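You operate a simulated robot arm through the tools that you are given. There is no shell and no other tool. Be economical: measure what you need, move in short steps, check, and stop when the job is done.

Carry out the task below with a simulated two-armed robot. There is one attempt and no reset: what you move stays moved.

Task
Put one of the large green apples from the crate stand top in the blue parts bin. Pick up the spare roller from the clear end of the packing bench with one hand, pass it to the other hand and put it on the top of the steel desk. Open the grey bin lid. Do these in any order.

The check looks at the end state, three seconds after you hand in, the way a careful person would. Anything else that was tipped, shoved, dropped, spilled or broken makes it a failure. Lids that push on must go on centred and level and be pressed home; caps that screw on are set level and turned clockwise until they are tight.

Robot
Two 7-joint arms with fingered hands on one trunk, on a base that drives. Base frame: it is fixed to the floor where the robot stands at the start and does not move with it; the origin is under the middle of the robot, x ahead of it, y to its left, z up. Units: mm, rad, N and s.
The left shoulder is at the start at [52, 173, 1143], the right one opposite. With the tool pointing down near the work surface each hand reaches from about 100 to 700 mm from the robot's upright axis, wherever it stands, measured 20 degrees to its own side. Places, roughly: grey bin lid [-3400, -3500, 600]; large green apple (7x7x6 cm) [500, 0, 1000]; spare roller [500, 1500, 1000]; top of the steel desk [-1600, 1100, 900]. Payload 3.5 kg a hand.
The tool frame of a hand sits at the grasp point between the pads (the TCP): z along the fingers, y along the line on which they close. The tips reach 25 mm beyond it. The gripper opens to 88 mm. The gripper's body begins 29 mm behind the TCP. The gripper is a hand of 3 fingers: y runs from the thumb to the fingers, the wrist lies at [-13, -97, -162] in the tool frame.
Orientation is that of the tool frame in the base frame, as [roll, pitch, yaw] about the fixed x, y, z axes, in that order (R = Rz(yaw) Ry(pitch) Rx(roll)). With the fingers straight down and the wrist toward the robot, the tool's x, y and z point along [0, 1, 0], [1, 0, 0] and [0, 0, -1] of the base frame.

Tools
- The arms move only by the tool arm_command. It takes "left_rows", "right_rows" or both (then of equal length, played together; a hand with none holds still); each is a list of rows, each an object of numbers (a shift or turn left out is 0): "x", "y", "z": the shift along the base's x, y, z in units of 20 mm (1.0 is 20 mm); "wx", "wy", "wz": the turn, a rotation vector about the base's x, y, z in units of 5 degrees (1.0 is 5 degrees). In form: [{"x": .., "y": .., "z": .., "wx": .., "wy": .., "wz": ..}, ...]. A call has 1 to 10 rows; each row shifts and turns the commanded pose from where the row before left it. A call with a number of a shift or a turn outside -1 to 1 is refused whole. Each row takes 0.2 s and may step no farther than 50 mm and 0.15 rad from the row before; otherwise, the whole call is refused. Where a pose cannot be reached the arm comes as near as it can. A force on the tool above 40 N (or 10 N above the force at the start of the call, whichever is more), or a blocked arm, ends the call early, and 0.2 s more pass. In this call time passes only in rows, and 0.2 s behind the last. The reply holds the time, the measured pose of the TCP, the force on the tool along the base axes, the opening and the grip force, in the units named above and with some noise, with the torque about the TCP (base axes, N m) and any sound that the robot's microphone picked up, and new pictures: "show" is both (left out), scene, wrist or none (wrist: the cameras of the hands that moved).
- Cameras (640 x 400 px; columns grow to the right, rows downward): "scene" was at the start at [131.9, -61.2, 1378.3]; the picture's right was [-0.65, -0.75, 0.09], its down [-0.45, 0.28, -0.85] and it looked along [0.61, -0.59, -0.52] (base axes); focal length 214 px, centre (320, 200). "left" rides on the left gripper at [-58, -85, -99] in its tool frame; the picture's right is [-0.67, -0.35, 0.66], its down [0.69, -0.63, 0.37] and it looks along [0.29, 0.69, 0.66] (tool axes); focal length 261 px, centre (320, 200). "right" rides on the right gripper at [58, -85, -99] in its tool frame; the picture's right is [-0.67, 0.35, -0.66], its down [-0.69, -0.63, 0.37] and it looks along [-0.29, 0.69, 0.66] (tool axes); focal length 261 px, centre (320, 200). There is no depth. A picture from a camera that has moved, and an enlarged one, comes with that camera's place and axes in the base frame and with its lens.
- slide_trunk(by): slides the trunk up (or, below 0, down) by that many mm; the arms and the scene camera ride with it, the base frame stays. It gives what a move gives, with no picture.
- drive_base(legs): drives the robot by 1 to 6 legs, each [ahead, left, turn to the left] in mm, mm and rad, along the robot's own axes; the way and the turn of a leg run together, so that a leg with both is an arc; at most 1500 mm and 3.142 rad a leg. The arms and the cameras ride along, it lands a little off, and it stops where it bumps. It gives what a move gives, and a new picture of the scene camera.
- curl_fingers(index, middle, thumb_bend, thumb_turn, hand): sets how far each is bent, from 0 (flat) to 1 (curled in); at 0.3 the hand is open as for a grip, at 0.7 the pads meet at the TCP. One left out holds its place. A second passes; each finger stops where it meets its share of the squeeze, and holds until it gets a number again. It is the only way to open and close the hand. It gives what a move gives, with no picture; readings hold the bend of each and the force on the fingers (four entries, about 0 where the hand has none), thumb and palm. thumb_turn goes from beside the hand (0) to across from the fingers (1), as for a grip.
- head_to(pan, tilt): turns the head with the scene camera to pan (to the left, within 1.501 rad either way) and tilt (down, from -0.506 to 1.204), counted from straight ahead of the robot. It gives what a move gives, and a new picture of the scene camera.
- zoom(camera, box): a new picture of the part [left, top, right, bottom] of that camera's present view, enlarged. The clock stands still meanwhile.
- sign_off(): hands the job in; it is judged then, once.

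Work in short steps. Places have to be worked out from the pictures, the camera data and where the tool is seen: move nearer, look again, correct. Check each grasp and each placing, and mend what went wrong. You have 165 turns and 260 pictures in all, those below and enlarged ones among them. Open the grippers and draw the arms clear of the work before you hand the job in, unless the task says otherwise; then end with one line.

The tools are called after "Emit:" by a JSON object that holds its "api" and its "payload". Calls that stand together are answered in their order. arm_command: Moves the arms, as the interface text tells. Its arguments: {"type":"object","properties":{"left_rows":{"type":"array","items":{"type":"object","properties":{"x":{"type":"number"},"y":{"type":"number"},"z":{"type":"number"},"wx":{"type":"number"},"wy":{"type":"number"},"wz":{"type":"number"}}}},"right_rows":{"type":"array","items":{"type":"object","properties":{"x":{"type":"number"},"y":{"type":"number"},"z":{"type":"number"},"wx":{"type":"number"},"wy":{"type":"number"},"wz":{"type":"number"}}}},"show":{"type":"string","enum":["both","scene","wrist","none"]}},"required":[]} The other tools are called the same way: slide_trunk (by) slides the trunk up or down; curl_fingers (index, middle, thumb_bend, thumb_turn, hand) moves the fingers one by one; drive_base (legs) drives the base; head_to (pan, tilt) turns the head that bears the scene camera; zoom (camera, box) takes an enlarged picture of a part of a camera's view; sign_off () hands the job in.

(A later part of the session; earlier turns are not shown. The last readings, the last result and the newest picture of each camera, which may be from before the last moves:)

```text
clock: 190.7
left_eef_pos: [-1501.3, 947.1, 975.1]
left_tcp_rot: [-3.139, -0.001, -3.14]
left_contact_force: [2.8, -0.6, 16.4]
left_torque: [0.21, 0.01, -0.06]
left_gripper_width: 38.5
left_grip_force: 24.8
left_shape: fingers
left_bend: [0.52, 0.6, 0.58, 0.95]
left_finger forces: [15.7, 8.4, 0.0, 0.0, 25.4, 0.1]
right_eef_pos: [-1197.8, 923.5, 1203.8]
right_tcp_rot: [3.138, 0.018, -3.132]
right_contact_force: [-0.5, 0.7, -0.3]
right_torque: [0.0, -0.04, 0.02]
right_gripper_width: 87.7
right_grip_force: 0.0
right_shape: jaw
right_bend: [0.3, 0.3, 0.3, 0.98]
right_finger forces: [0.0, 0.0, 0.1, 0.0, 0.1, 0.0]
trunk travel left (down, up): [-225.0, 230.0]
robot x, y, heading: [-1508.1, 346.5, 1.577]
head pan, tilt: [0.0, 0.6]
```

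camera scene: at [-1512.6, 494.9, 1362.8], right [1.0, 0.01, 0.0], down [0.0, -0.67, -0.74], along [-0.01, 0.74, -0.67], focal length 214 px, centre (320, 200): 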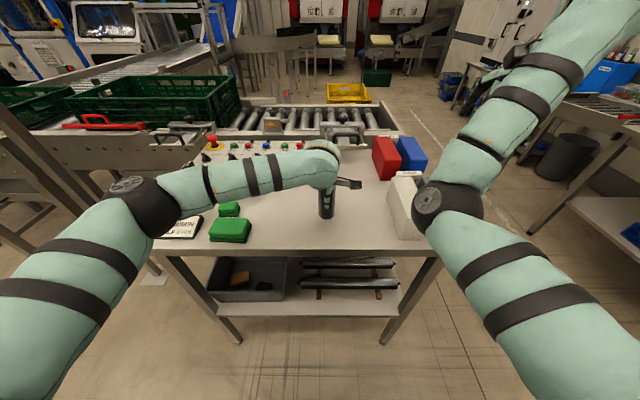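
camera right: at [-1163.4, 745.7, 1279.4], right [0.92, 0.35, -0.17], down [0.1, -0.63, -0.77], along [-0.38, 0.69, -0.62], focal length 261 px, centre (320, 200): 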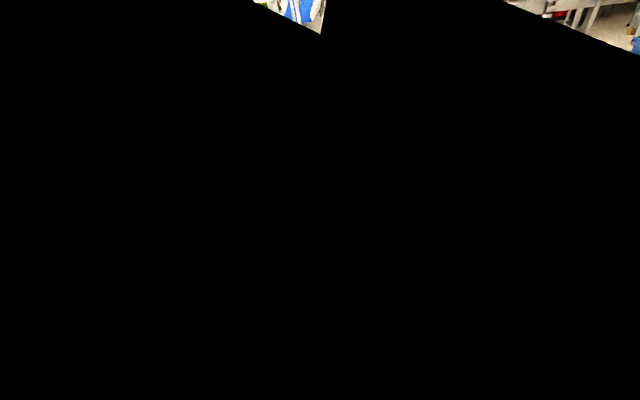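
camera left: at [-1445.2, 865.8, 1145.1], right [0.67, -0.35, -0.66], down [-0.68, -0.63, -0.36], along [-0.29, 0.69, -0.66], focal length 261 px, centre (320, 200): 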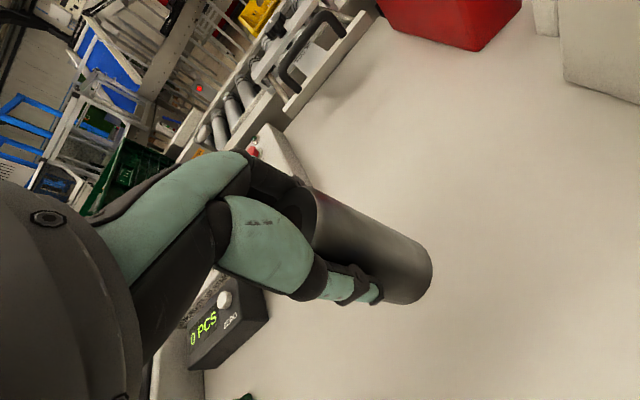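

Still 16 N downwards; a touch more, then release.

Emit:
{"api": "arm_command", "payload": {"left_rows": [{"z": 0.2}], "show": "none"}}

Emit:
{"api": "curl_fingers", "payload": {"hand": "left", "index": 0.3, "middle": 0.3, "thumb_bend": 0.3}}

Emit:
{"api": "arm_command", "payload": {"left_rows": [{"z": 0.5}, {"z": 1}, {"z": 1}, {"z": 1}, {"z": 1}], "show": "both"}}

```text
clock: 191.1
left_eef_pos: [-1500.8, 949.2, 978.7]
left_tcp_rot: [-3.136, -0.005, -3.139]
left_contact_force: [0.2, -0.3, -2.1]
left_torque: [0.04, -0.01, 0.02]
left_gripper_width: 39.1
left_grip_force: 22.9
left_shape: fingers
left_bend: [0.53, 0.61, 0.57, 0.95]
left_finger forces: [15.5, 7.9, 0.1, 0.0, 23.1, 0.0]
right_eef_pos: [-1197.9, 925.9, 1201.2]
right_tcp_rot: [3.141, 0.018, -3.132]
right_contact_force: [0.2, -0.8, 0.5]
right_torque: [-0.02, 0.02, 0.01]
right_gripper_width: 87.6
right_grip_force: 0.1
right_shape: jaw
right_bend: [0.3, 0.3, 0.3, 0.98]
right_finger forces: [0.1, 0.0, 0.0, 0.0, 0.1, 0.1]
trunk travel left (down, up): [-225.0, 230.0]
robot x, y, heading: [-1508.7, 346.5, 1.578]
head pan, tilt: [0.0, 0.6]
```

```text
clock: 192.1
left_eef_pos: [-1502.4, 948.6, 980.0]
left_tcp_rot: [3.141, -0.001, -3.138]
left_contact_force: [0.3, -1.6, -0.6]
left_torque: [0.02, -0.01, 0.01]
left_gripper_width: 84.2
left_grip_force: 0.0
left_shape: fingers
left_bend: [0.3, 0.3, 0.3, 0.97]
left_finger forces: [0.0, 0.0, 0.0, 0.0, 0.2, 0.1]
right_eef_pos: [-1196.7, 923.7, 1202.7]
right_tcp_rot: [3.14, 0.017, -3.13]
right_contact_force: [-0.2, 0.3, 0.3]
right_torque: [0.0, 0.01, 0.02]
right_gripper_width: 87.8
right_grip_force: 0.1
right_shape: jaw
right_bend: [0.3, 0.3, 0.3, 0.98]
right_finger forces: [0.0, 0.0, 0.0, 0.0, 0.1, 0.0]
trunk travel left (down, up): [-225.0, 230.0]
robot x, y, heading: [-1506.9, 344.9, 1.575]
head pan, tilt: [0.0, 0.6]
```

```text
clock: 193.3
left_eef_pos: [-1502.4, 947.9, 1070.6]
left_tcp_rot: [-3.141, -0.002, -3.137]
left_contact_force: [-0.2, 0.0, -0.4]
left_torque: [0.02, 0.01, -0.01]
left_gripper_width: 84.5
left_grip_force: 0.2
left_shape: fingers
left_bend: [0.3, 0.3, 0.3, 0.97]
left_finger forces: [0.0, 0.0, 0.0, 0.0, 0.0, 0.1]
right_eef_pos: [-1197.1, 925.1, 1203.9]
right_tcp_rot: [3.139, 0.018, -3.131]
right_contact_force: [-0.2, -0.1, 0.5]
right_torque: [0.01, 0.02, -0.02]
right_gripper_width: 87.8
right_grip_force: 0.1
right_shape: jaw
right_bend: [0.3, 0.3, 0.3, 0.98]
right_finger forces: [0.0, 0.0, 0.0, 0.0, 0.0, 0.1]
trunk travel left (down, up): [-225.0, 230.0]
robot x, y, heading: [-1509.9, 352.1, 1.577]
head pan, tilt: [0.0, 0.6]
camera scene: at [-1512.5, 499.4, 1361.9], right [1.0, 0.01, 0.0], down [0.0, -0.67, -0.74], along [-0.01, 0.74, -0.67], focal length 214 px, centre (320, 200)
camera left: at [-1445.5, 863.4, 1169.4], right [0.67, -0.35, -0.66], down [-0.68, -0.63, -0.36], along [-0.29, 0.69, -0.66], focal length 261 px, centre (320, 200)
```

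scene: 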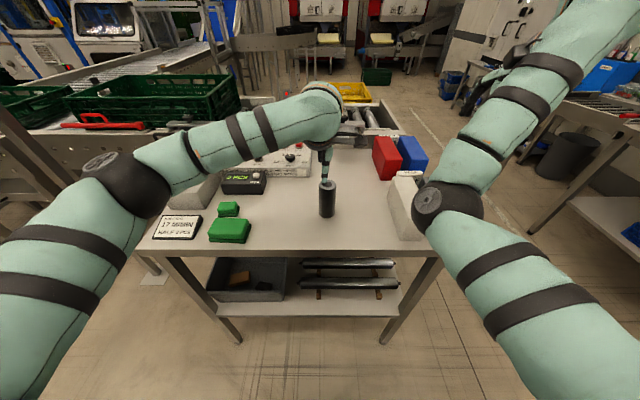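
left: 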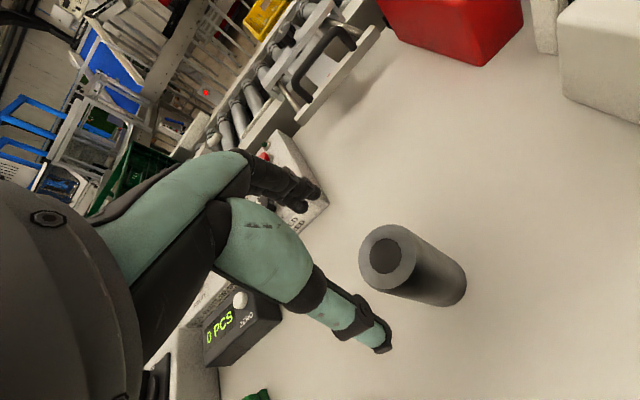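

The roller stands upright on the desk. I zoom to locate it precisely.

Emit:
{"api": "zoom", "payload": {"camera": "scene", "box": [280, 150, 376, 230]}}

```text
5.00 times, centred on (328, 190) of scene
camera zoom: at [-1512.5, 499.4, 1361.9], right [1.0, 0.01, 0.0], down [0.0, -0.67, -0.74], along [-0.01, 0.74, -0.67], focal length 1072 px, centre (280, 250)
```

zoom: 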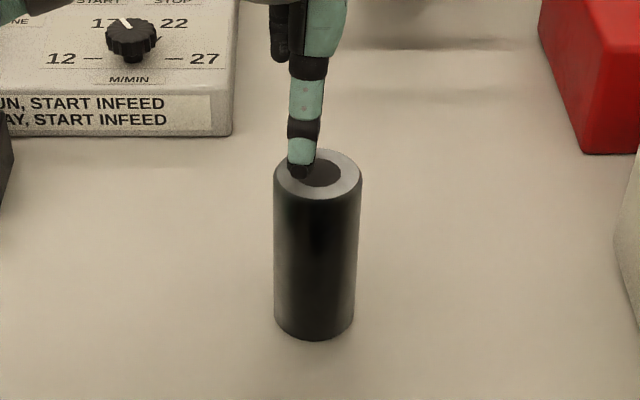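

The roller's axis is at about (-1497, 942), desk z≈893–903, top ≈1005–1016. I raise the left hand, move it left and tilt it to point right.

Emit:
{"api": "arm_command", "payload": {"left_rows": [{"z": 1}, {"z": 1}, {"x": -1, "z": 0.5}, {"x": -1, "wy": -1}, {"x": -1, "wy": -1}, {"x": -1, "wy": -1}, {"x": -1, "wy": -1}, {"x": -1, "wy": -1}, {"x": -1, "wy": -1}, {"x": -1, "wy": -1}], "show": "none"}}

Emit:
{"api": "arm_command", "payload": {"left_rows": [{"wy": -1}, {"wy": -1}, {"wy": -1}, {"wy": -1}, {"wy": -1}, {"wy": -1}], "show": "both"}}

```text
clock: 195.5
left_eef_pos: [-1663.0, 948.0, 1121.5]
left_tcp_rot: [-3.14, 0.612, -3.139]
left_contact_force: [-0.2, 0.1, -0.7]
left_torque: [0.03, -0.03, 0.01]
left_gripper_width: 84.3
left_grip_force: 0.0
left_shape: fingers
left_bend: [0.3, 0.3, 0.3, 0.97]
left_finger forces: [0.0, 0.0, 0.0, 0.0, 0.0, 0.0]
right_eef_pos: [-1198.3, 925.5, 1203.3]
right_tcp_rot: [3.139, 0.018, -3.132]
right_contact_force: [0.5, -1.1, 0.0]
right_torque: [0.0, 0.01, 0.01]
right_gripper_width: 87.6
right_grip_force: 0.1
right_shape: jaw
right_bend: [0.3, 0.3, 0.3, 0.98]
right_finger forces: [0.0, 0.0, 0.0, 0.0, 0.0, 0.1]
trunk travel left (down, up): [-225.0, 230.0]
robot x, y, heading: [-1509.0, 350.0, 1.579]
head pan, tilt: [0.0, 0.6]
```

```text
clock: 196.9
left_eef_pos: [-1662.1, 948.4, 1121.1]
left_tcp_rot: [-3.136, 1.134, -3.134]
left_contact_force: [-0.7, -0.5, 0.0]
left_torque: [0.01, 0.02, 0.0]
left_gripper_width: 84.5
left_grip_force: 0.1
left_shape: fingers
left_bend: [0.3, 0.3, 0.3, 0.97]
left_finger forces: [0.1, 0.1, 0.1, 0.0, 0.0, 0.0]
right_eef_pos: [-1198.0, 925.1, 1202.6]
right_tcp_rot: [3.139, 0.019, -3.131]
right_contact_force: [0.5, -0.4, 0.8]
right_torque: [0.01, 0.02, 0.03]
right_gripper_width: 87.5
right_grip_force: 0.1
right_shape: jaw
right_bend: [0.3, 0.3, 0.3, 0.98]
right_finger forces: [0.1, 0.0, 0.1, 0.0, 0.1, 0.0]
trunk travel left (down, up): [-225.0, 230.0]
robot x, y, heading: [-1508.3, 348.6, 1.578]
head pan, tilt: [0.0, 0.6]
camera scene: at [-1512.9, 499.8, 1361.9], right [1.0, 0.01, 0.0], down [0.0, -0.67, -0.74], along [-0.01, 0.74, -0.67], focal length 214 px, centre (320, 200)
camera left: at [-1728.4, 863.7, 1215.3], right [0.88, -0.35, 0.33], down [0.04, -0.63, -0.77], along [0.48, 0.69, -0.54], focal length 261 px, centre (320, 200)
```

scene: 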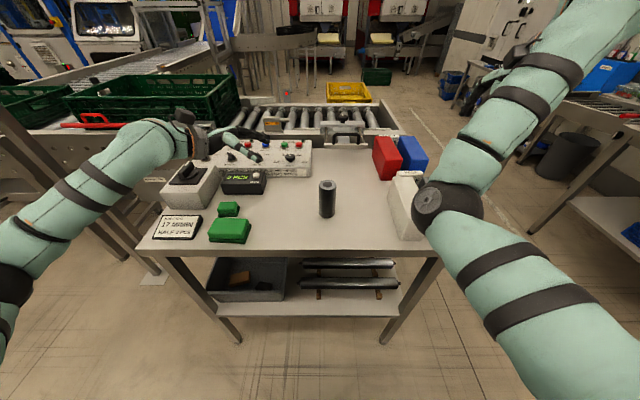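
left: 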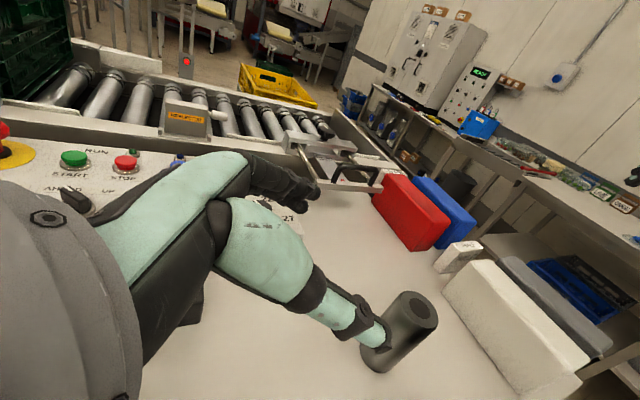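

The left arm points right easily. The roller top reads z≈1007 here. I lower the hand to the pre-grasp point beside the roller.

Emit:
{"api": "arm_command", "payload": {"left_rows": [{"z": -1}, {"z": -1}, {"z": -1, "x": 0.5}, {"z": -1, "x": 0.5}, {"z": -1, "x": 0.5}, {"z": -0.9, "x": 0.5}, {"z": -0.8, "x": 0.5, "y": -0.2}], "show": "both"}}

Emit:
{"api": "zoom", "payload": {"camera": "scene", "box": [220, 130, 380, 230]}}

```text
clock: 198.5
left_eef_pos: [-1610.9, 944.6, 986.8]
left_tcp_rot: [-3.135, 1.135, -3.135]
left_contact_force: [0.2, 0.3, 0.7]
left_torque: [-0.01, 0.03, -0.02]
left_gripper_width: 84.4
left_grip_force: 0.1
left_shape: fingers
left_bend: [0.3, 0.3, 0.3, 0.97]
left_finger forces: [0.1, 0.0, 0.1, 0.0, 0.0, 0.0]
right_eef_pos: [-1197.6, 925.6, 1202.8]
right_tcp_rot: [3.14, 0.018, -3.133]
right_contact_force: [-0.7, 0.0, -0.4]
right_torque: [0.01, -0.01, 0.01]
right_gripper_width: 87.5
right_grip_force: 0.1
right_shape: jaw
right_bend: [0.3, 0.3, 0.3, 0.98]
right_finger forces: [0.0, 0.0, 0.0, 0.1, 0.0, 0.0]
trunk travel left (down, up): [-225.0, 230.0]
robot x, y, heading: [-1508.1, 348.9, 1.578]
head pan, tilt: [0.0, 0.6]
camera scene: at [-1512.6, 499.8, 1361.9], right [1.0, 0.01, 0.0], down [0.0, -0.67, -0.74], along [-0.01, 0.74, -0.67], focal length 214 px, centre (320, 200)
camera left: at [-1677.9, 859.2, 1080.0], right [0.88, -0.35, 0.33], down [0.04, -0.63, -0.77], along [0.48, 0.69, -0.54], focal length 261 px, centre (320, 200)
```

scene: 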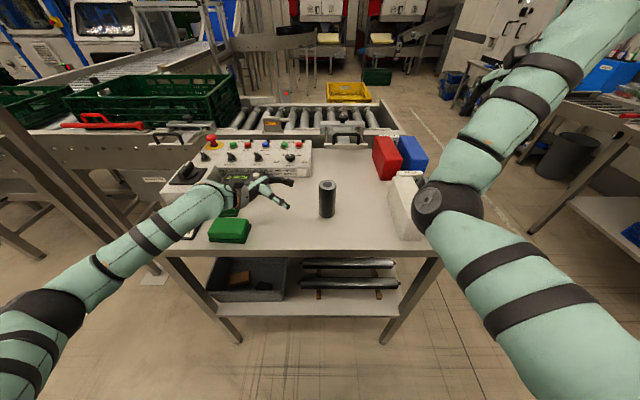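
left: 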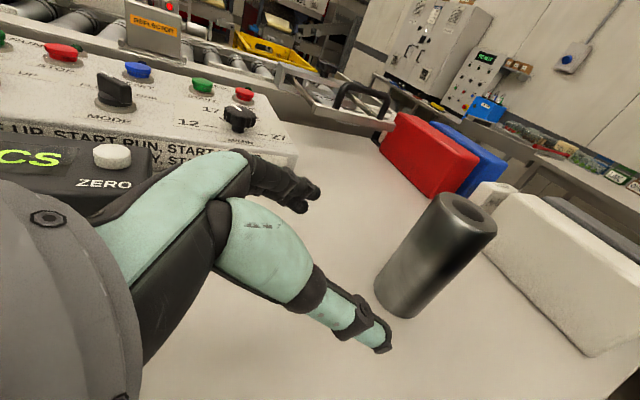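

```text
4.00 times, centred on (300, 180) of scene
camera zoom: at [-1512.6, 499.8, 1361.9], right [1.0, 0.01, 0.0], down [0.0, -0.67, -0.74], along [-0.01, 0.74, -0.67], focal length 858 px, centre (400, 280)
```

zoom: 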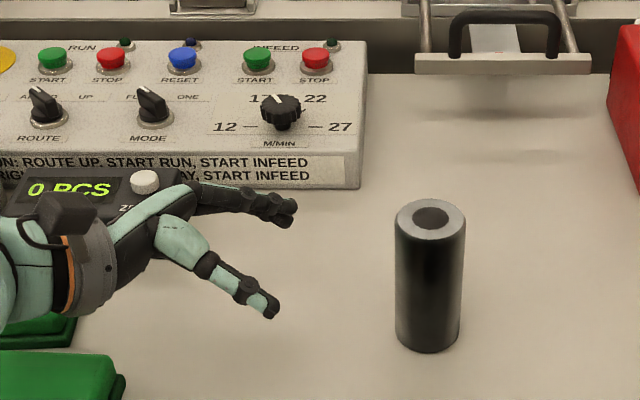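

Roller axis confirmed at (-1497, 942), desk ≈900, top ≈1008. I slide the open fingers around its lower part.

Emit:
{"api": "arm_command", "payload": {"left_rows": [{"x": 0.9, "z": -0.36}, {"x": 0.9, "z": -0.36}, {"x": 0.9, "z": -0.36}, {"x": 0.9, "z": -0.36}, {"x": 0.9, "z": -0.36}, {"x": 0.9, "z": -0.36}], "show": "both"}}

Emit:
{"api": "zoom", "payload": {"camera": "scene", "box": [240, 140, 400, 240]}}

```text
clock: 199.9
left_eef_pos: [-1503.7, 945.7, 944.3]
left_tcp_rot: [-3.134, 1.134, -3.134]
left_contact_force: [-0.1, 0.5, 0.5]
left_torque: [-0.02, -0.01, 0.0]
left_gripper_width: 84.4
left_grip_force: 0.0
left_shape: fingers
left_bend: [0.3, 0.3, 0.3, 0.97]
left_finger forces: [0.0, 0.1, 0.1, 0.1, 0.0, 0.1]
right_eef_pos: [-1197.6, 924.4, 1203.1]
right_tcp_rot: [3.141, 0.017, -3.132]
right_contact_force: [-0.3, 0.7, 0.3]
right_torque: [0.01, 0.01, 0.0]
right_gripper_width: 87.9
right_grip_force: 0.0
right_shape: jaw
right_bend: [0.3, 0.3, 0.3, 0.98]
right_finger forces: [0.0, 0.0, 0.0, 0.0, 0.0, 0.0]
trunk travel left (down, up): [-225.0, 230.0]
robot x, y, heading: [-1506.4, 347.8, 1.576]
head pan, tilt: [0.0, 0.6]
camera scene: at [-1512.0, 499.9, 1361.8], right [1.0, 0.01, 0.0], down [0.0, -0.68, -0.74], along [-0.01, 0.74, -0.68], focal length 214 px, centre (320, 200)
camera left: at [-1570.8, 860.8, 1038.5], right [0.88, -0.35, 0.33], down [0.04, -0.63, -0.77], along [0.48, 0.69, -0.54], focal length 261 px, centre (320, 200)
```

scene: 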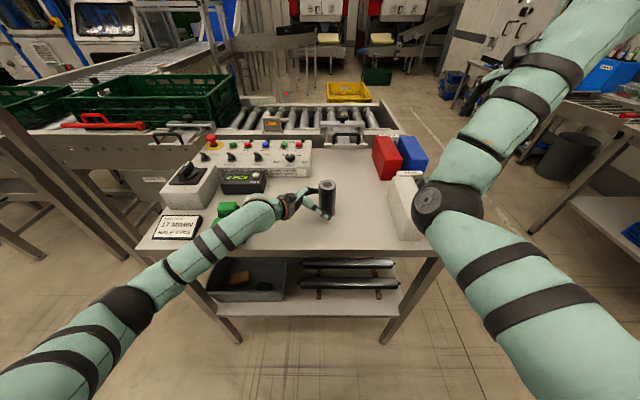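
left: 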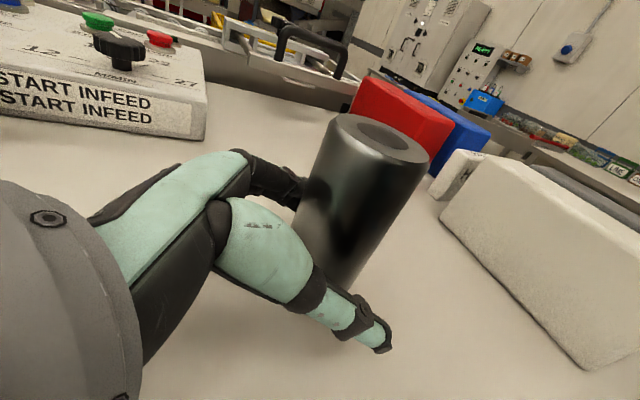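

```text
4.00 times, centred on (320, 190) of scene
camera zoom: at [-1512.0, 499.9, 1361.8], right [1.0, 0.01, 0.0], down [0.0, -0.68, -0.74], along [-0.01, 0.74, -0.68], focal length 858 px, centre (320, 240)
```

zoom: 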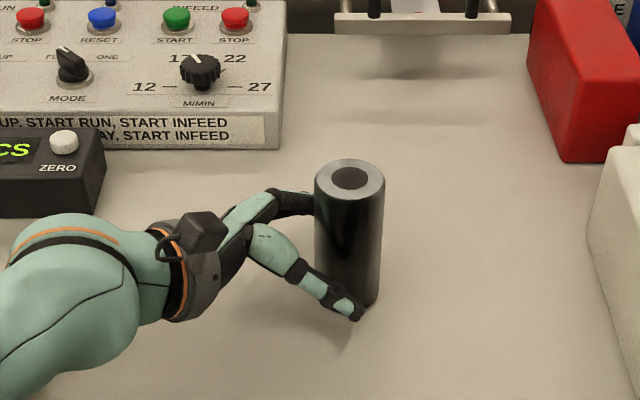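

The roller lies between thumb and fingers with no contact. I close the left hand.

Emit:
{"api": "curl_fingers", "payload": {"hand": "left", "index": 0.7, "middle": 0.7, "thumb_bend": 0.7}}

Emit:
{"api": "zoom", "payload": {"camera": "scene", "box": [240, 140, 400, 240]}}

```text
clock: 200.9
left_eef_pos: [-1504.2, 944.9, 943.9]
left_tcp_rot: [-3.133, 1.134, -3.13]
left_contact_force: [-0.1, 0.3, 0.8]
left_torque: [0.09, 0.01, 0.01]
left_gripper_width: 38.2
left_grip_force: 17.7
left_shape: fingers
left_bend: [0.57, 0.59, 0.5, 0.96]
left_finger forces: [8.9, 8.7, 0.0, 0.0, 16.9, 0.0]
right_eef_pos: [-1197.3, 925.4, 1202.3]
right_tcp_rot: [3.14, 0.017, -3.134]
right_contact_force: [-0.5, 0.4, -0.1]
right_torque: [-0.05, 0.0, -0.02]
right_gripper_width: 87.6
right_grip_force: 0.1
right_shape: jaw
right_bend: [0.3, 0.3, 0.3, 0.98]
right_finger forces: [0.0, 0.1, 0.0, 0.0, 0.1, 0.0]
trunk travel left (down, up): [-225.0, 230.0]
robot x, y, heading: [-1507.3, 348.8, 1.582]
head pan, tilt: [0.0, 0.6]
```

```text
4.00 times, centred on (320, 190) of scene
camera zoom: at [-1512.5, 499.8, 1361.9], right [1.0, 0.01, 0.0], down [0.0, -0.67, -0.74], along [-0.01, 0.74, -0.67], focal length 858 px, centre (320, 240)
```

zoom: 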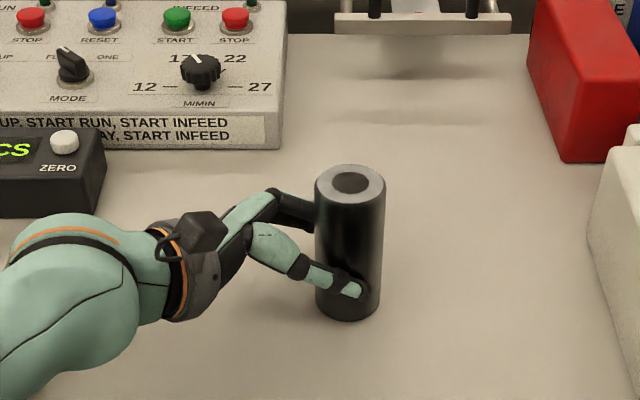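

Grip is firm (17 N, upright). I lift 60 mm and draw it 30 mm closer.

Emit:
{"api": "arm_command", "payload": {"left_rows": [{"z": 0.5}, {"z": 0.5}, {"z": 1}, {"z": 1, "y": -0.5}, {"y": -0.5}, {"y": -0.5}], "show": "both"}}

Emit:
{"api": "zoom", "payload": {"camera": "scene", "box": [240, 140, 400, 240]}}

```text
clock: 202.3
left_eef_pos: [-1503.9, 916.0, 1004.6]
left_tcp_rot: [-3.137, 1.132, -3.137]
left_contact_force: [-0.1, -0.4, -2.1]
left_torque: [-0.01, 0.0, 0.0]
left_gripper_width: 38.3
left_grip_force: 17.2
left_shape: fingers
left_bend: [0.57, 0.6, 0.5, 0.96]
left_finger forces: [8.9, 8.2, 0.1, 0.0, 17.1, 0.1]
right_eef_pos: [-1197.7, 926.2, 1202.8]
right_tcp_rot: [3.139, 0.018, -3.13]
right_contact_force: [1.1, -0.1, 0.6]
right_torque: [0.01, -0.01, 0.02]
right_gripper_width: 87.8
right_grip_force: 0.0
right_shape: jaw
right_bend: [0.3, 0.3, 0.3, 0.98]
right_finger forces: [0.0, 0.1, 0.0, 0.1, 0.1, 0.0]
trunk travel left (down, up): [-225.0, 230.0]
robot x, y, heading: [-1509.0, 349.4, 1.58]
head pan, tilt: [0.0, 0.6]
camera scene: at [-1512.6, 499.8, 1361.9], right [1.0, 0.01, 0.0], down [0.0, -0.68, -0.74], along [-0.01, 0.74, -0.68], focal length 214 px, centre (320, 200)
camera left: at [-1569.8, 830.7, 1098.5], right [0.88, -0.35, 0.33], down [0.04, -0.63, -0.77], along [0.48, 0.69, -0.54], focal length 261 px, centre (320, 200)
```

scene: 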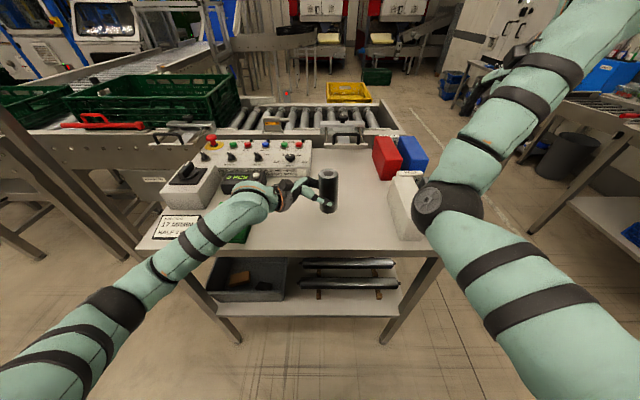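
left: 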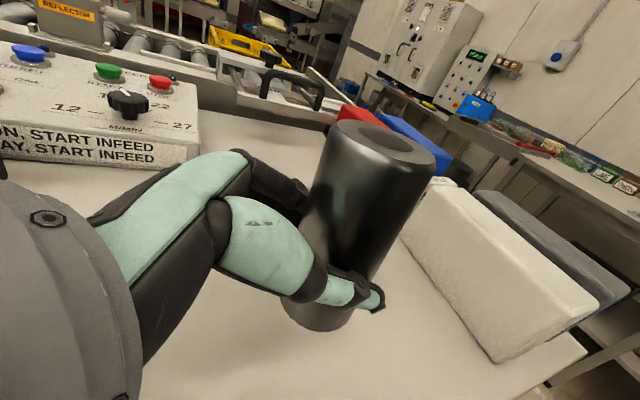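

```text
4.00 times, centred on (320, 190) of scene
camera zoom: at [-1512.6, 499.8, 1361.9], right [1.0, 0.01, 0.0], down [0.0, -0.68, -0.74], along [-0.01, 0.74, -0.68], focal length 858 px, centre (320, 240)
```

zoom: 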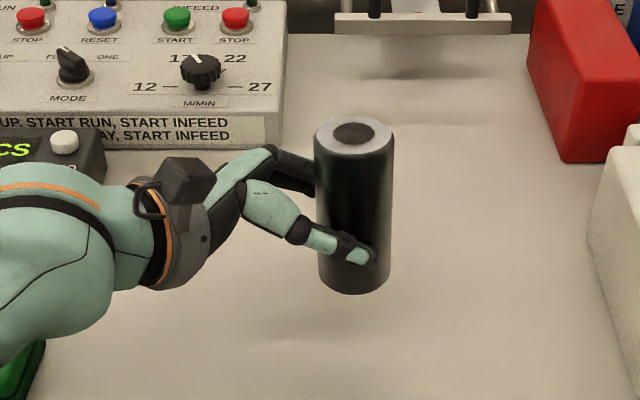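

The roller is lifted upright: axis (-1495, 909), top z≈1069. Now I bring the right hand, tool-down, over its top.

Emit:
{"api": "arm_command", "payload": {"right_rows": [{"x": -1}, {"x": -1}, {"x": -1}, {"x": -1}, {"x": -1}, {"x": -1}, {"x": -1}, {"x": -1}, {"x": -1}, {"x": -1, "y": -0.4}], "show": "none"}}

Emit:
{"api": "arm_command", "payload": {"right_rows": [{"x": -1, "y": -0.4}, {"x": -1}, {"x": -1}, {"x": -1}, {"x": -0.9}], "show": "both"}}

```text
clock: 204.5
left_eef_pos: [-1503.1, 914.8, 1003.4]
left_tcp_rot: [-3.138, 1.134, -3.138]
left_contact_force: [0.0, 0.5, -2.2]
left_torque: [0.05, 0.0, -0.03]
left_gripper_width: 38.4
left_grip_force: 16.8
left_shape: fingers
left_bend: [0.57, 0.6, 0.5, 0.96]
left_finger forces: [8.8, 8.3, 0.0, 0.1, 17.1, 0.0]
right_eef_pos: [-1395.6, 916.8, 1202.3]
right_tcp_rot: [3.14, 0.019, -3.132]
right_contact_force: [-0.8, 0.4, 0.0]
right_torque: [0.02, 0.0, 0.01]
right_gripper_width: 87.3
right_grip_force: 0.1
right_shape: jaw
right_bend: [0.3, 0.3, 0.3, 0.98]
right_finger forces: [0.0, 0.0, 0.0, 0.0, 0.1, 0.0]
trunk travel left (down, up): [-225.0, 230.0]
robot x, y, heading: [-1508.9, 348.6, 1.58]
head pan, tilt: [0.0, 0.6]
```

```text
clock: 205.7
left_eef_pos: [-1503.7, 915.2, 1004.6]
left_tcp_rot: [-3.131, 1.133, -3.132]
left_contact_force: [-0.4, 0.6, -1.4]
left_torque: [0.02, 0.03, -0.01]
left_gripper_width: 38.3
left_grip_force: 17.1
left_shape: fingers
left_bend: [0.57, 0.6, 0.5, 0.96]
left_finger forces: [8.9, 8.3, 0.0, 0.0, 17.1, 0.0]
right_eef_pos: [-1492.5, 911.6, 1201.6]
right_tcp_rot: [3.139, 0.021, -3.136]
right_contact_force: [-0.7, 0.3, -0.2]
right_torque: [-0.01, 0.03, 0.03]
right_gripper_width: 87.8
right_grip_force: 0.0
right_shape: jaw
right_bend: [0.3, 0.3, 0.3, 0.98]
right_finger forces: [0.1, 0.0, 0.0, 0.0, 0.1, 0.2]
trunk travel left (down, up): [-225.0, 230.0]
robot x, y, heading: [-1508.5, 346.5, 1.575]
head pan, tilt: [0.0, 0.6]
camera scene: at [-1513.1, 500.1, 1361.8], right [1.0, 0.01, 0.0], down [0.01, -0.68, -0.74], along [0.0, 0.74, -0.68], focal length 214 px, centre (320, 200)
camera right: at [-1550.2, 825.2, 1298.7], right [0.66, 0.35, 0.67], down [0.7, -0.62, -0.35], along [0.29, 0.7, -0.65], focal length 261 px, centre (320, 200)
```

scene: 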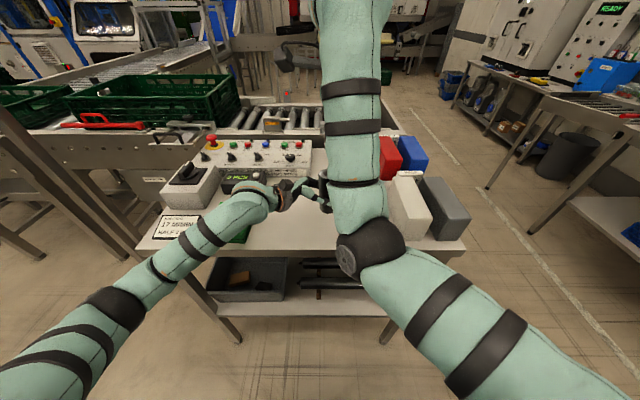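
right: 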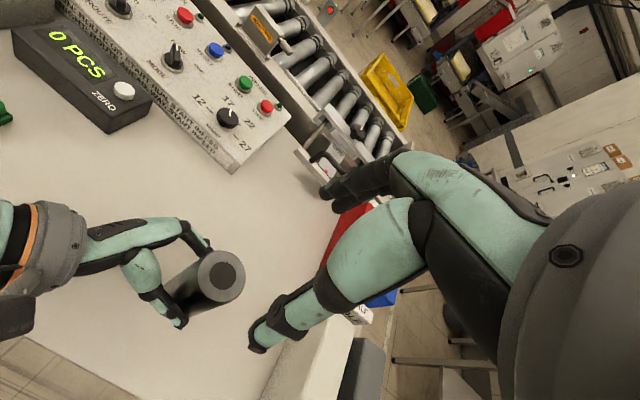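

Right hand is centred over the roller (top reads (-1493, 913)). To keep the two wrist cameras apart I yaw the right hand 20° and descend half way.

Emit:
{"api": "arm_command", "payload": {"right_rows": [{"wz": 1}, {"wz": 1}, {"wz": 1}, {"wz": 1}, {"z": -1}, {"z": -1}, {"z": -1}, {"z": -1}, {"z": -0.5}], "show": "both"}}

```text
clock: 207.9
left_eef_pos: [-1501.8, 914.2, 1004.3]
left_tcp_rot: [-3.135, 1.133, -3.137]
left_contact_force: [0.5, 0.4, -2.0]
left_torque: [0.04, 0.02, -0.04]
left_gripper_width: 38.2
left_grip_force: 16.4
left_shape: fingers
left_bend: [0.57, 0.6, 0.5, 0.96]
left_finger forces: [8.9, 8.3, 0.1, 0.0, 17.1, 0.1]
right_eef_pos: [-1457.7, 927.2, 1121.4]
right_tcp_rot: [3.122, 0.043, -2.855]
right_contact_force: [0.7, 0.6, -0.3]
right_torque: [0.0, -0.02, 0.02]
right_gripper_width: 87.7
right_grip_force: 0.1
right_shape: jaw
right_bend: [0.3, 0.3, 0.3, 0.98]
right_finger forces: [0.0, 0.1, 0.1, 0.0, 0.0, 0.0]
trunk travel left (down, up): [-225.0, 230.0]
robot x, y, heading: [-1509.2, 346.1, 1.579]
head pan, tilt: [0.0, 0.6]
stopped in row 9 (right hand): the arm was blocked; the commanded pose is now the measured one
camera scene: at [-1512.4, 500.0, 1361.8], right [1.0, 0.01, 0.0], down [0.0, -0.68, -0.74], along [-0.01, 0.74, -0.68], focal length 214 px, centre (320, 200)
camera right: at [-1491.6, 826.3, 1215.0], right [0.52, 0.5, 0.69], down [0.85, -0.4, -0.35], along [0.1, 0.77, -0.63], focal length 261 px, centre (320, 200)
```

scene: 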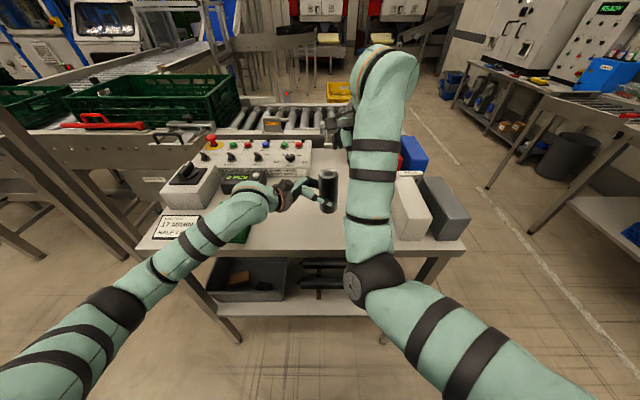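
right: 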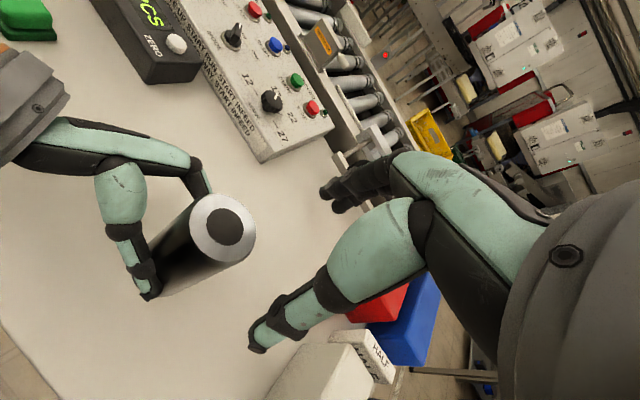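

The right arm can't fold that far to the centre. I lift it, undo the yaw, and let the left hand carry the roller ~120 mm to the right instead.

Emit:
{"api": "arm_command", "payload": {"right_rows": [{"z": 1}, {"z": 1}, {"z": 1, "wz": -1}, {"z": 1, "wz": -1}, {"wz": -1, "x": 0.7, "y": -0.2}, {"wz": -0.4, "x": 0.7, "y": -0.2, "wx": 0.2}, {"x": 0.7, "y": -0.2, "wy": 0.5}, {"x": 0.7, "wy": 0.1}, {"x": 0.7}, {"x": 0.5}], "left_rows": [{"z": 0.01}, {"z": 0.01}, {"z": 0.01}, {"z": 0.01}, {"x": 1}, {"x": 1}, {"x": 1}, {"x": 1}, {"x": 1}, {"x": 1}], "show": "both"}}

```text
clock: 210.1
left_eef_pos: [-1382.0, 916.3, 1004.3]
left_tcp_rot: [-3.13, 1.135, -3.13]
left_contact_force: [-0.4, 0.0, -1.9]
left_torque: [0.03, 0.05, 0.02]
left_gripper_width: 38.0
left_grip_force: 17.2
left_shape: fingers
left_bend: [0.58, 0.6, 0.5, 0.96]
left_finger forces: [8.9, 8.3, 0.0, 0.1, 17.0, 0.1]
right_eef_pos: [-1381.6, 914.3, 1200.1]
right_tcp_rot: [3.105, -0.014, 3.14]
right_contact_force: [0.5, 0.5, -0.6]
right_torque: [0.01, 0.01, -0.01]
right_gripper_width: 87.6
right_grip_force: 0.0
right_shape: jaw
right_bend: [0.3, 0.3, 0.3, 0.98]
right_finger forces: [0.0, 0.0, 0.0, 0.0, 0.0, 0.0]
trunk travel left (down, up): [-225.0, 230.0]
robot x, y, heading: [-1511.3, 351.2, 1.579]
head pan, tilt: [0.0, 0.6]
camera scene: at [-1511.6, 500.0, 1361.8], right [1.0, 0.01, 0.0], down [0.0, -0.68, -0.74], along [-0.01, 0.74, -0.68], focal length 214 px, centre (320, 200)
camera right: at [-1437.3, 825.7, 1296.5], right [0.68, 0.32, 0.66], down [0.68, -0.62, -0.4], along [0.28, 0.72, -0.64], focal length 261 px, centre (320, 200)
camera left: at [-1448.5, 831.6, 1099.8], right [0.88, -0.35, 0.33], down [0.04, -0.63, -0.77], along [0.48, 0.69, -0.54], focal length 261 px, centre (320, 200)
```

scene: 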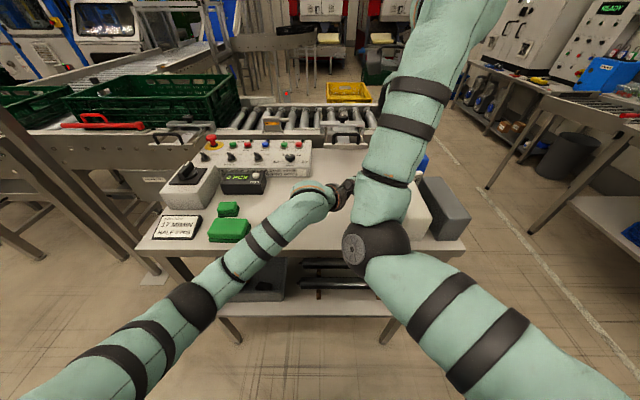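
right: 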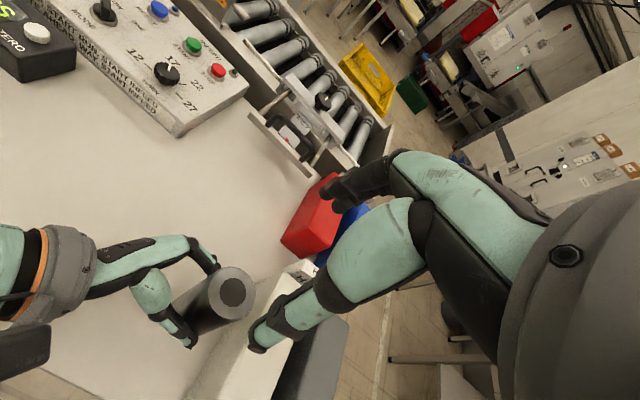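
left: 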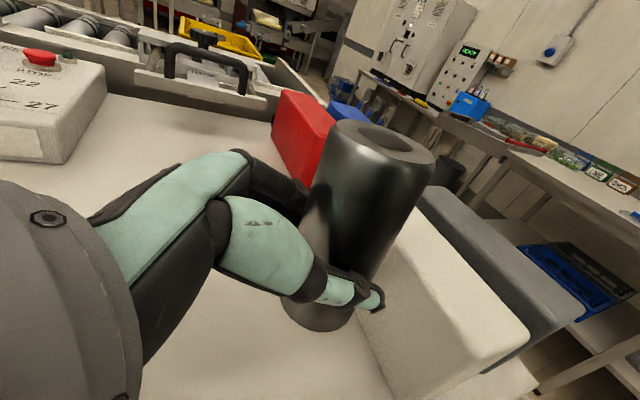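

Roller top is at (-1373, 914) from the right camera; it hangs near the white block, so I raise the left hand 60 mm and correct the right hand's position and level.

Emit:
{"api": "arm_command", "payload": {"left_rows": [{"z": 1, "x": -0.5}, {"z": 1, "x": -0.5}, {"z": 1}], "right_rows": [{"z": 0.5, "wx": -0.4}, {"z": 0.5}, {"x": -0.6}], "show": "wrist"}}

```text
clock: 210.9
left_eef_pos: [-1403.0, 916.2, 1066.5]
left_tcp_rot: [-3.134, 1.132, -3.133]
left_contact_force: [-0.2, -0.5, -2.2]
left_torque: [0.01, 0.04, -0.04]
left_gripper_width: 38.3
left_grip_force: 17.4
left_shape: fingers
left_bend: [0.58, 0.6, 0.5, 0.96]
left_finger forces: [8.9, 8.2, 0.0, 0.0, 17.0, 0.0]
right_eef_pos: [-1388.4, 915.1, 1222.6]
right_tcp_rot: [3.139, -0.012, 3.127]
right_contact_force: [0.1, -0.6, 0.3]
right_torque: [0.01, -0.01, 0.01]
right_gripper_width: 87.6
right_grip_force: 0.1
right_shape: jaw
right_bend: [0.3, 0.3, 0.3, 0.98]
right_finger forces: [0.1, 0.1, 0.0, 0.0, 0.0, 0.0]
trunk travel left (down, up): [-225.0, 230.0]
robot x, y, heading: [-1505.2, 347.7, 1.578]
head pan, tilt: [0.0, 0.6]
camera right: at [-1444.7, 830.0, 1320.9], right [0.68, 0.34, 0.65], down [0.67, -0.64, -0.38], along [0.29, 0.69, -0.66], focal length 261 px, centre (320, 200)
camera left: at [-1469.3, 831.8, 1160.4], right [0.88, -0.35, 0.33], down [0.04, -0.63, -0.77], along [0.48, 0.69, -0.54], focal length 261 px, centre (320, 200)
```

right: 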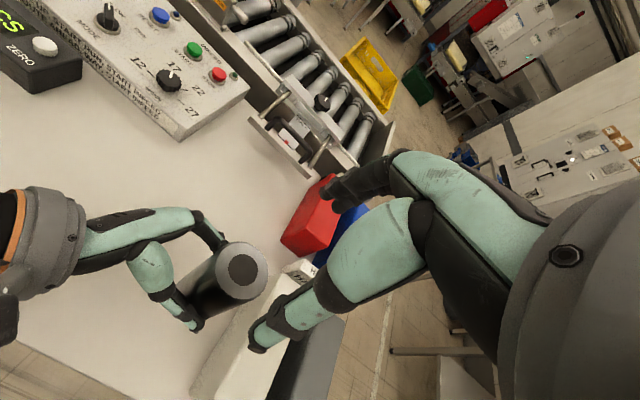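
left: 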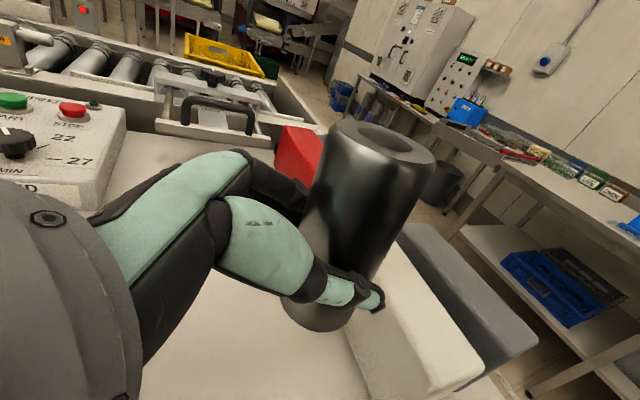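

Right hand is centred within 3 mm over the roller top (z≈1131). I descend so the pads straddle the top.

Emit:
{"api": "arm_command", "payload": {"right_rows": [{"z": -1, "y": -0.1}, {"z": -1}, {"z": -1}, {"z": -0.7}], "show": "both"}}

```text
clock: 211.9
left_eef_pos: [-1402.0, 916.1, 1065.4]
left_tcp_rot: [-3.132, 1.131, -3.132]
left_contact_force: [0.3, -0.8, -2.6]
left_torque: [0.01, 0.01, 0.0]
left_gripper_width: 38.6
left_grip_force: 16.7
left_shape: fingers
left_bend: [0.58, 0.6, 0.5, 0.96]
left_finger forces: [8.8, 8.2, 0.1, 0.0, 17.0, 0.0]
right_eef_pos: [-1393.2, 913.0, 1145.9]
right_tcp_rot: [-3.141, -0.009, 3.138]
right_contact_force: [-0.7, -0.5, 0.1]
right_torque: [0.03, 0.02, 0.04]
right_gripper_width: 87.6
right_grip_force: 0.1
right_shape: jaw
right_bend: [0.3, 0.3, 0.3, 0.98]
right_finger forces: [0.1, 0.1, 0.0, 0.1, 0.1, 0.0]
trunk travel left (down, up): [-225.0, 230.0]
robot x, y, heading: [-1510.8, 349.6, 1.578]
head pan, tilt: [0.0, 0.6]
camera scene: at [-1512.2, 500.3, 1361.8], right [1.0, 0.01, 0.0], down [0.0, -0.68, -0.74], along [-0.01, 0.74, -0.68], focal length 214 px, centre (320, 200)
camera right: at [-1449.6, 828.0, 1243.8], right [0.68, 0.35, 0.65], down [0.68, -0.63, -0.37], along [0.28, 0.69, -0.66], focal length 261 px, centre (320, 200)
```

scene: 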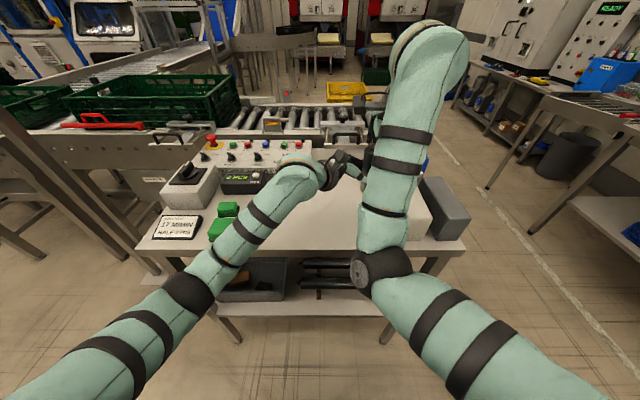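
right: 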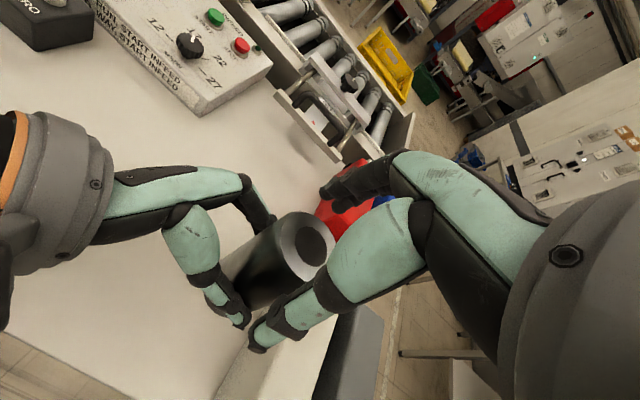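

Roller top at about (-1398, 910); I correct slightly and descend the last 24 mm, then close the right hand.

Emit:
{"api": "arm_command", "payload": {"right_rows": [{"x": -0.2, "y": -0.1, "z": -0.6}, {"z": -0.6}], "show": "wrist"}}

Emit:
{"api": "curl_fingers", "payload": {"hand": "right", "index": 0.7, "middle": 0.7, "thumb_bend": 0.7}}

Emit:
{"api": "zoom", "payload": {"camera": "right", "box": [160, 120, 480, 360]}}

```text
clock: 212.5
left_eef_pos: [-1402.6, 916.8, 1065.4]
left_tcp_rot: [-3.132, 1.132, -3.134]
left_contact_force: [1.1, -0.5, -1.3]
left_torque: [0.03, 0.04, -0.01]
left_gripper_width: 38.5
left_grip_force: 17.5
left_shape: fingers
left_bend: [0.58, 0.6, 0.5, 0.96]
left_finger forces: [8.9, 8.2, 0.0, 0.0, 17.0, 0.0]
right_eef_pos: [-1395.2, 910.6, 1122.9]
right_tcp_rot: [-3.141, -0.01, 3.136]
right_contact_force: [0.1, -0.5, -0.5]
right_torque: [0.02, 0.0, 0.02]
right_gripper_width: 87.6
right_grip_force: 0.1
right_shape: jaw
right_bend: [0.3, 0.3, 0.3, 0.98]
right_finger forces: [0.0, 0.1, 0.0, 0.0, 0.2, 0.0]
trunk travel left (down, up): [-225.0, 230.0]
robot x, y, heading: [-1508.1, 347.4, 1.573]
head pan, tilt: [0.0, 0.6]
camera right: at [-1452.2, 826.1, 1221.1], right [0.68, 0.35, 0.65], down [0.68, -0.63, -0.37], along [0.28, 0.69, -0.66], focal length 261 px, centre (320, 200)
```

right: 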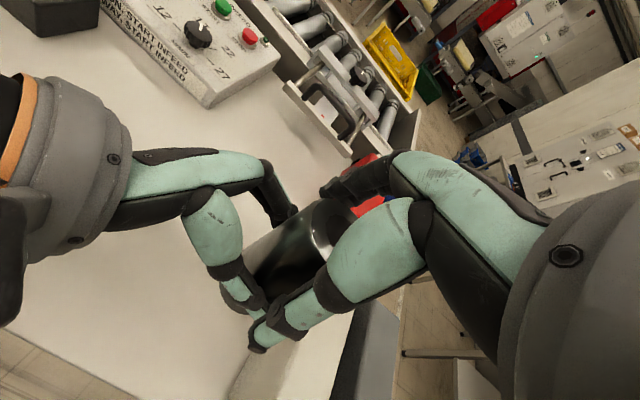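

```text
clock: 213.5
left_eef_pos: [-1402.8, 916.0, 1065.8]
left_tcp_rot: [-3.133, 1.132, -3.135]
left_contact_force: [-1.3, -8.4, -2.7]
left_torque: [0.07, 0.03, -0.12]
left_gripper_width: 38.9
left_grip_force: 17.3
left_shape: fingers
left_bend: [0.6, 0.62, 0.48, 0.97]
left_finger forces: [6.7, 6.6, 0.0, 0.0, 21.1, 0.1]
right_eef_pos: [-1395.2, 910.3, 1122.3]
right_tcp_rot: [3.141, -0.011, 3.137]
right_contact_force: [1.4, 7.5, 0.3]
right_torque: [0.37, -0.04, 0.09]
right_gripper_width: 36.8
right_grip_force: 16.8
right_shape: fingers
right_bend: [0.54, 0.55, 0.53, 0.97]
right_finger forces: [10.1, 10.4, 0.0, 0.1, 12.7, 0.0]
trunk travel left (down, up): [-225.0, 230.0]
robot x, y, heading: [-1513.3, 347.8, 1.576]
head pan, tilt: [0.0, 0.6]
```

```text
1.67 times, centred on (320, 240) of right
camera zoom: at [-1452.2, 826.0, 1221.3], right [0.68, 0.34, 0.65], down [0.68, -0.63, -0.37], along [0.28, 0.69, -0.66], focal length 434 px, centre (320, 133)
```

zoom: 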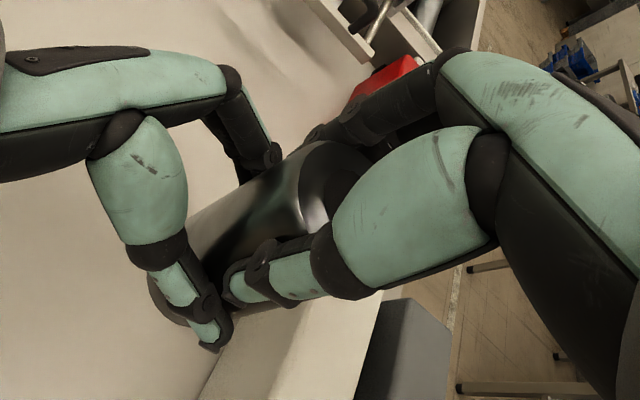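

Both hands hold the roller (right ≈10/10/13 N). I release the left fingers and check that the right still holds it.

Emit:
{"api": "curl_fingers", "payload": {"hand": "left", "index": 0.3, "middle": 0.3, "thumb_bend": 0.3}}

Emit:
{"api": "zoom", "payload": {"camera": "right", "box": [160, 120, 480, 360]}}

```text
clock: 214.5
left_eef_pos: [-1403.4, 915.5, 1065.0]
left_tcp_rot: [-3.131, 1.133, -3.129]
left_contact_force: [0.4, 0.0, 0.1]
left_torque: [-0.04, -0.01, -0.01]
left_gripper_width: 84.6
left_grip_force: 0.0
left_shape: fingers
left_bend: [0.3, 0.3, 0.3, 0.97]
left_finger forces: [0.1, 0.1, 0.0, 0.0, 0.0, 0.0]
right_eef_pos: [-1395.9, 911.6, 1123.1]
right_tcp_rot: [-3.14, -0.011, 3.136]
right_contact_force: [0.0, -0.5, -1.3]
right_torque: [0.01, 0.0, -0.01]
right_gripper_width: 36.5
right_grip_force: 16.1
right_shape: fingers
right_bend: [0.56, 0.58, 0.53, 0.95]
right_finger forces: [8.1, 8.1, 0.0, 0.0, 16.1, 0.0]
trunk travel left (down, up): [-225.0, 230.0]
robot x, y, heading: [-1509.3, 344.6, 1.576]
head pan, tilt: [0.0, 0.6]
```

```text
1.67 times, centred on (320, 240) of right
camera zoom: at [-1452.3, 825.9, 1221.3], right [0.68, 0.34, 0.65], down [0.68, -0.63, -0.37], along [0.28, 0.69, -0.66], focal length 434 px, centre (320, 133)
```

zoom: 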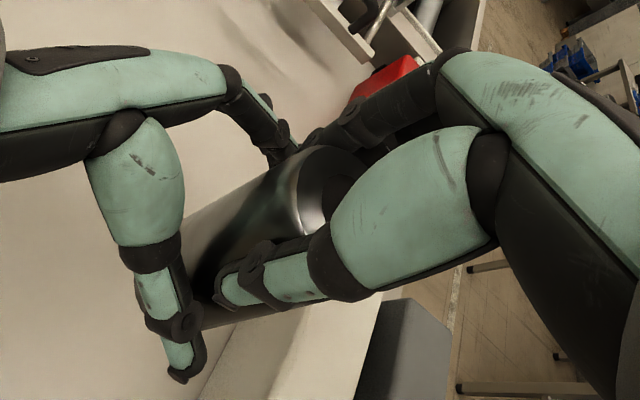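

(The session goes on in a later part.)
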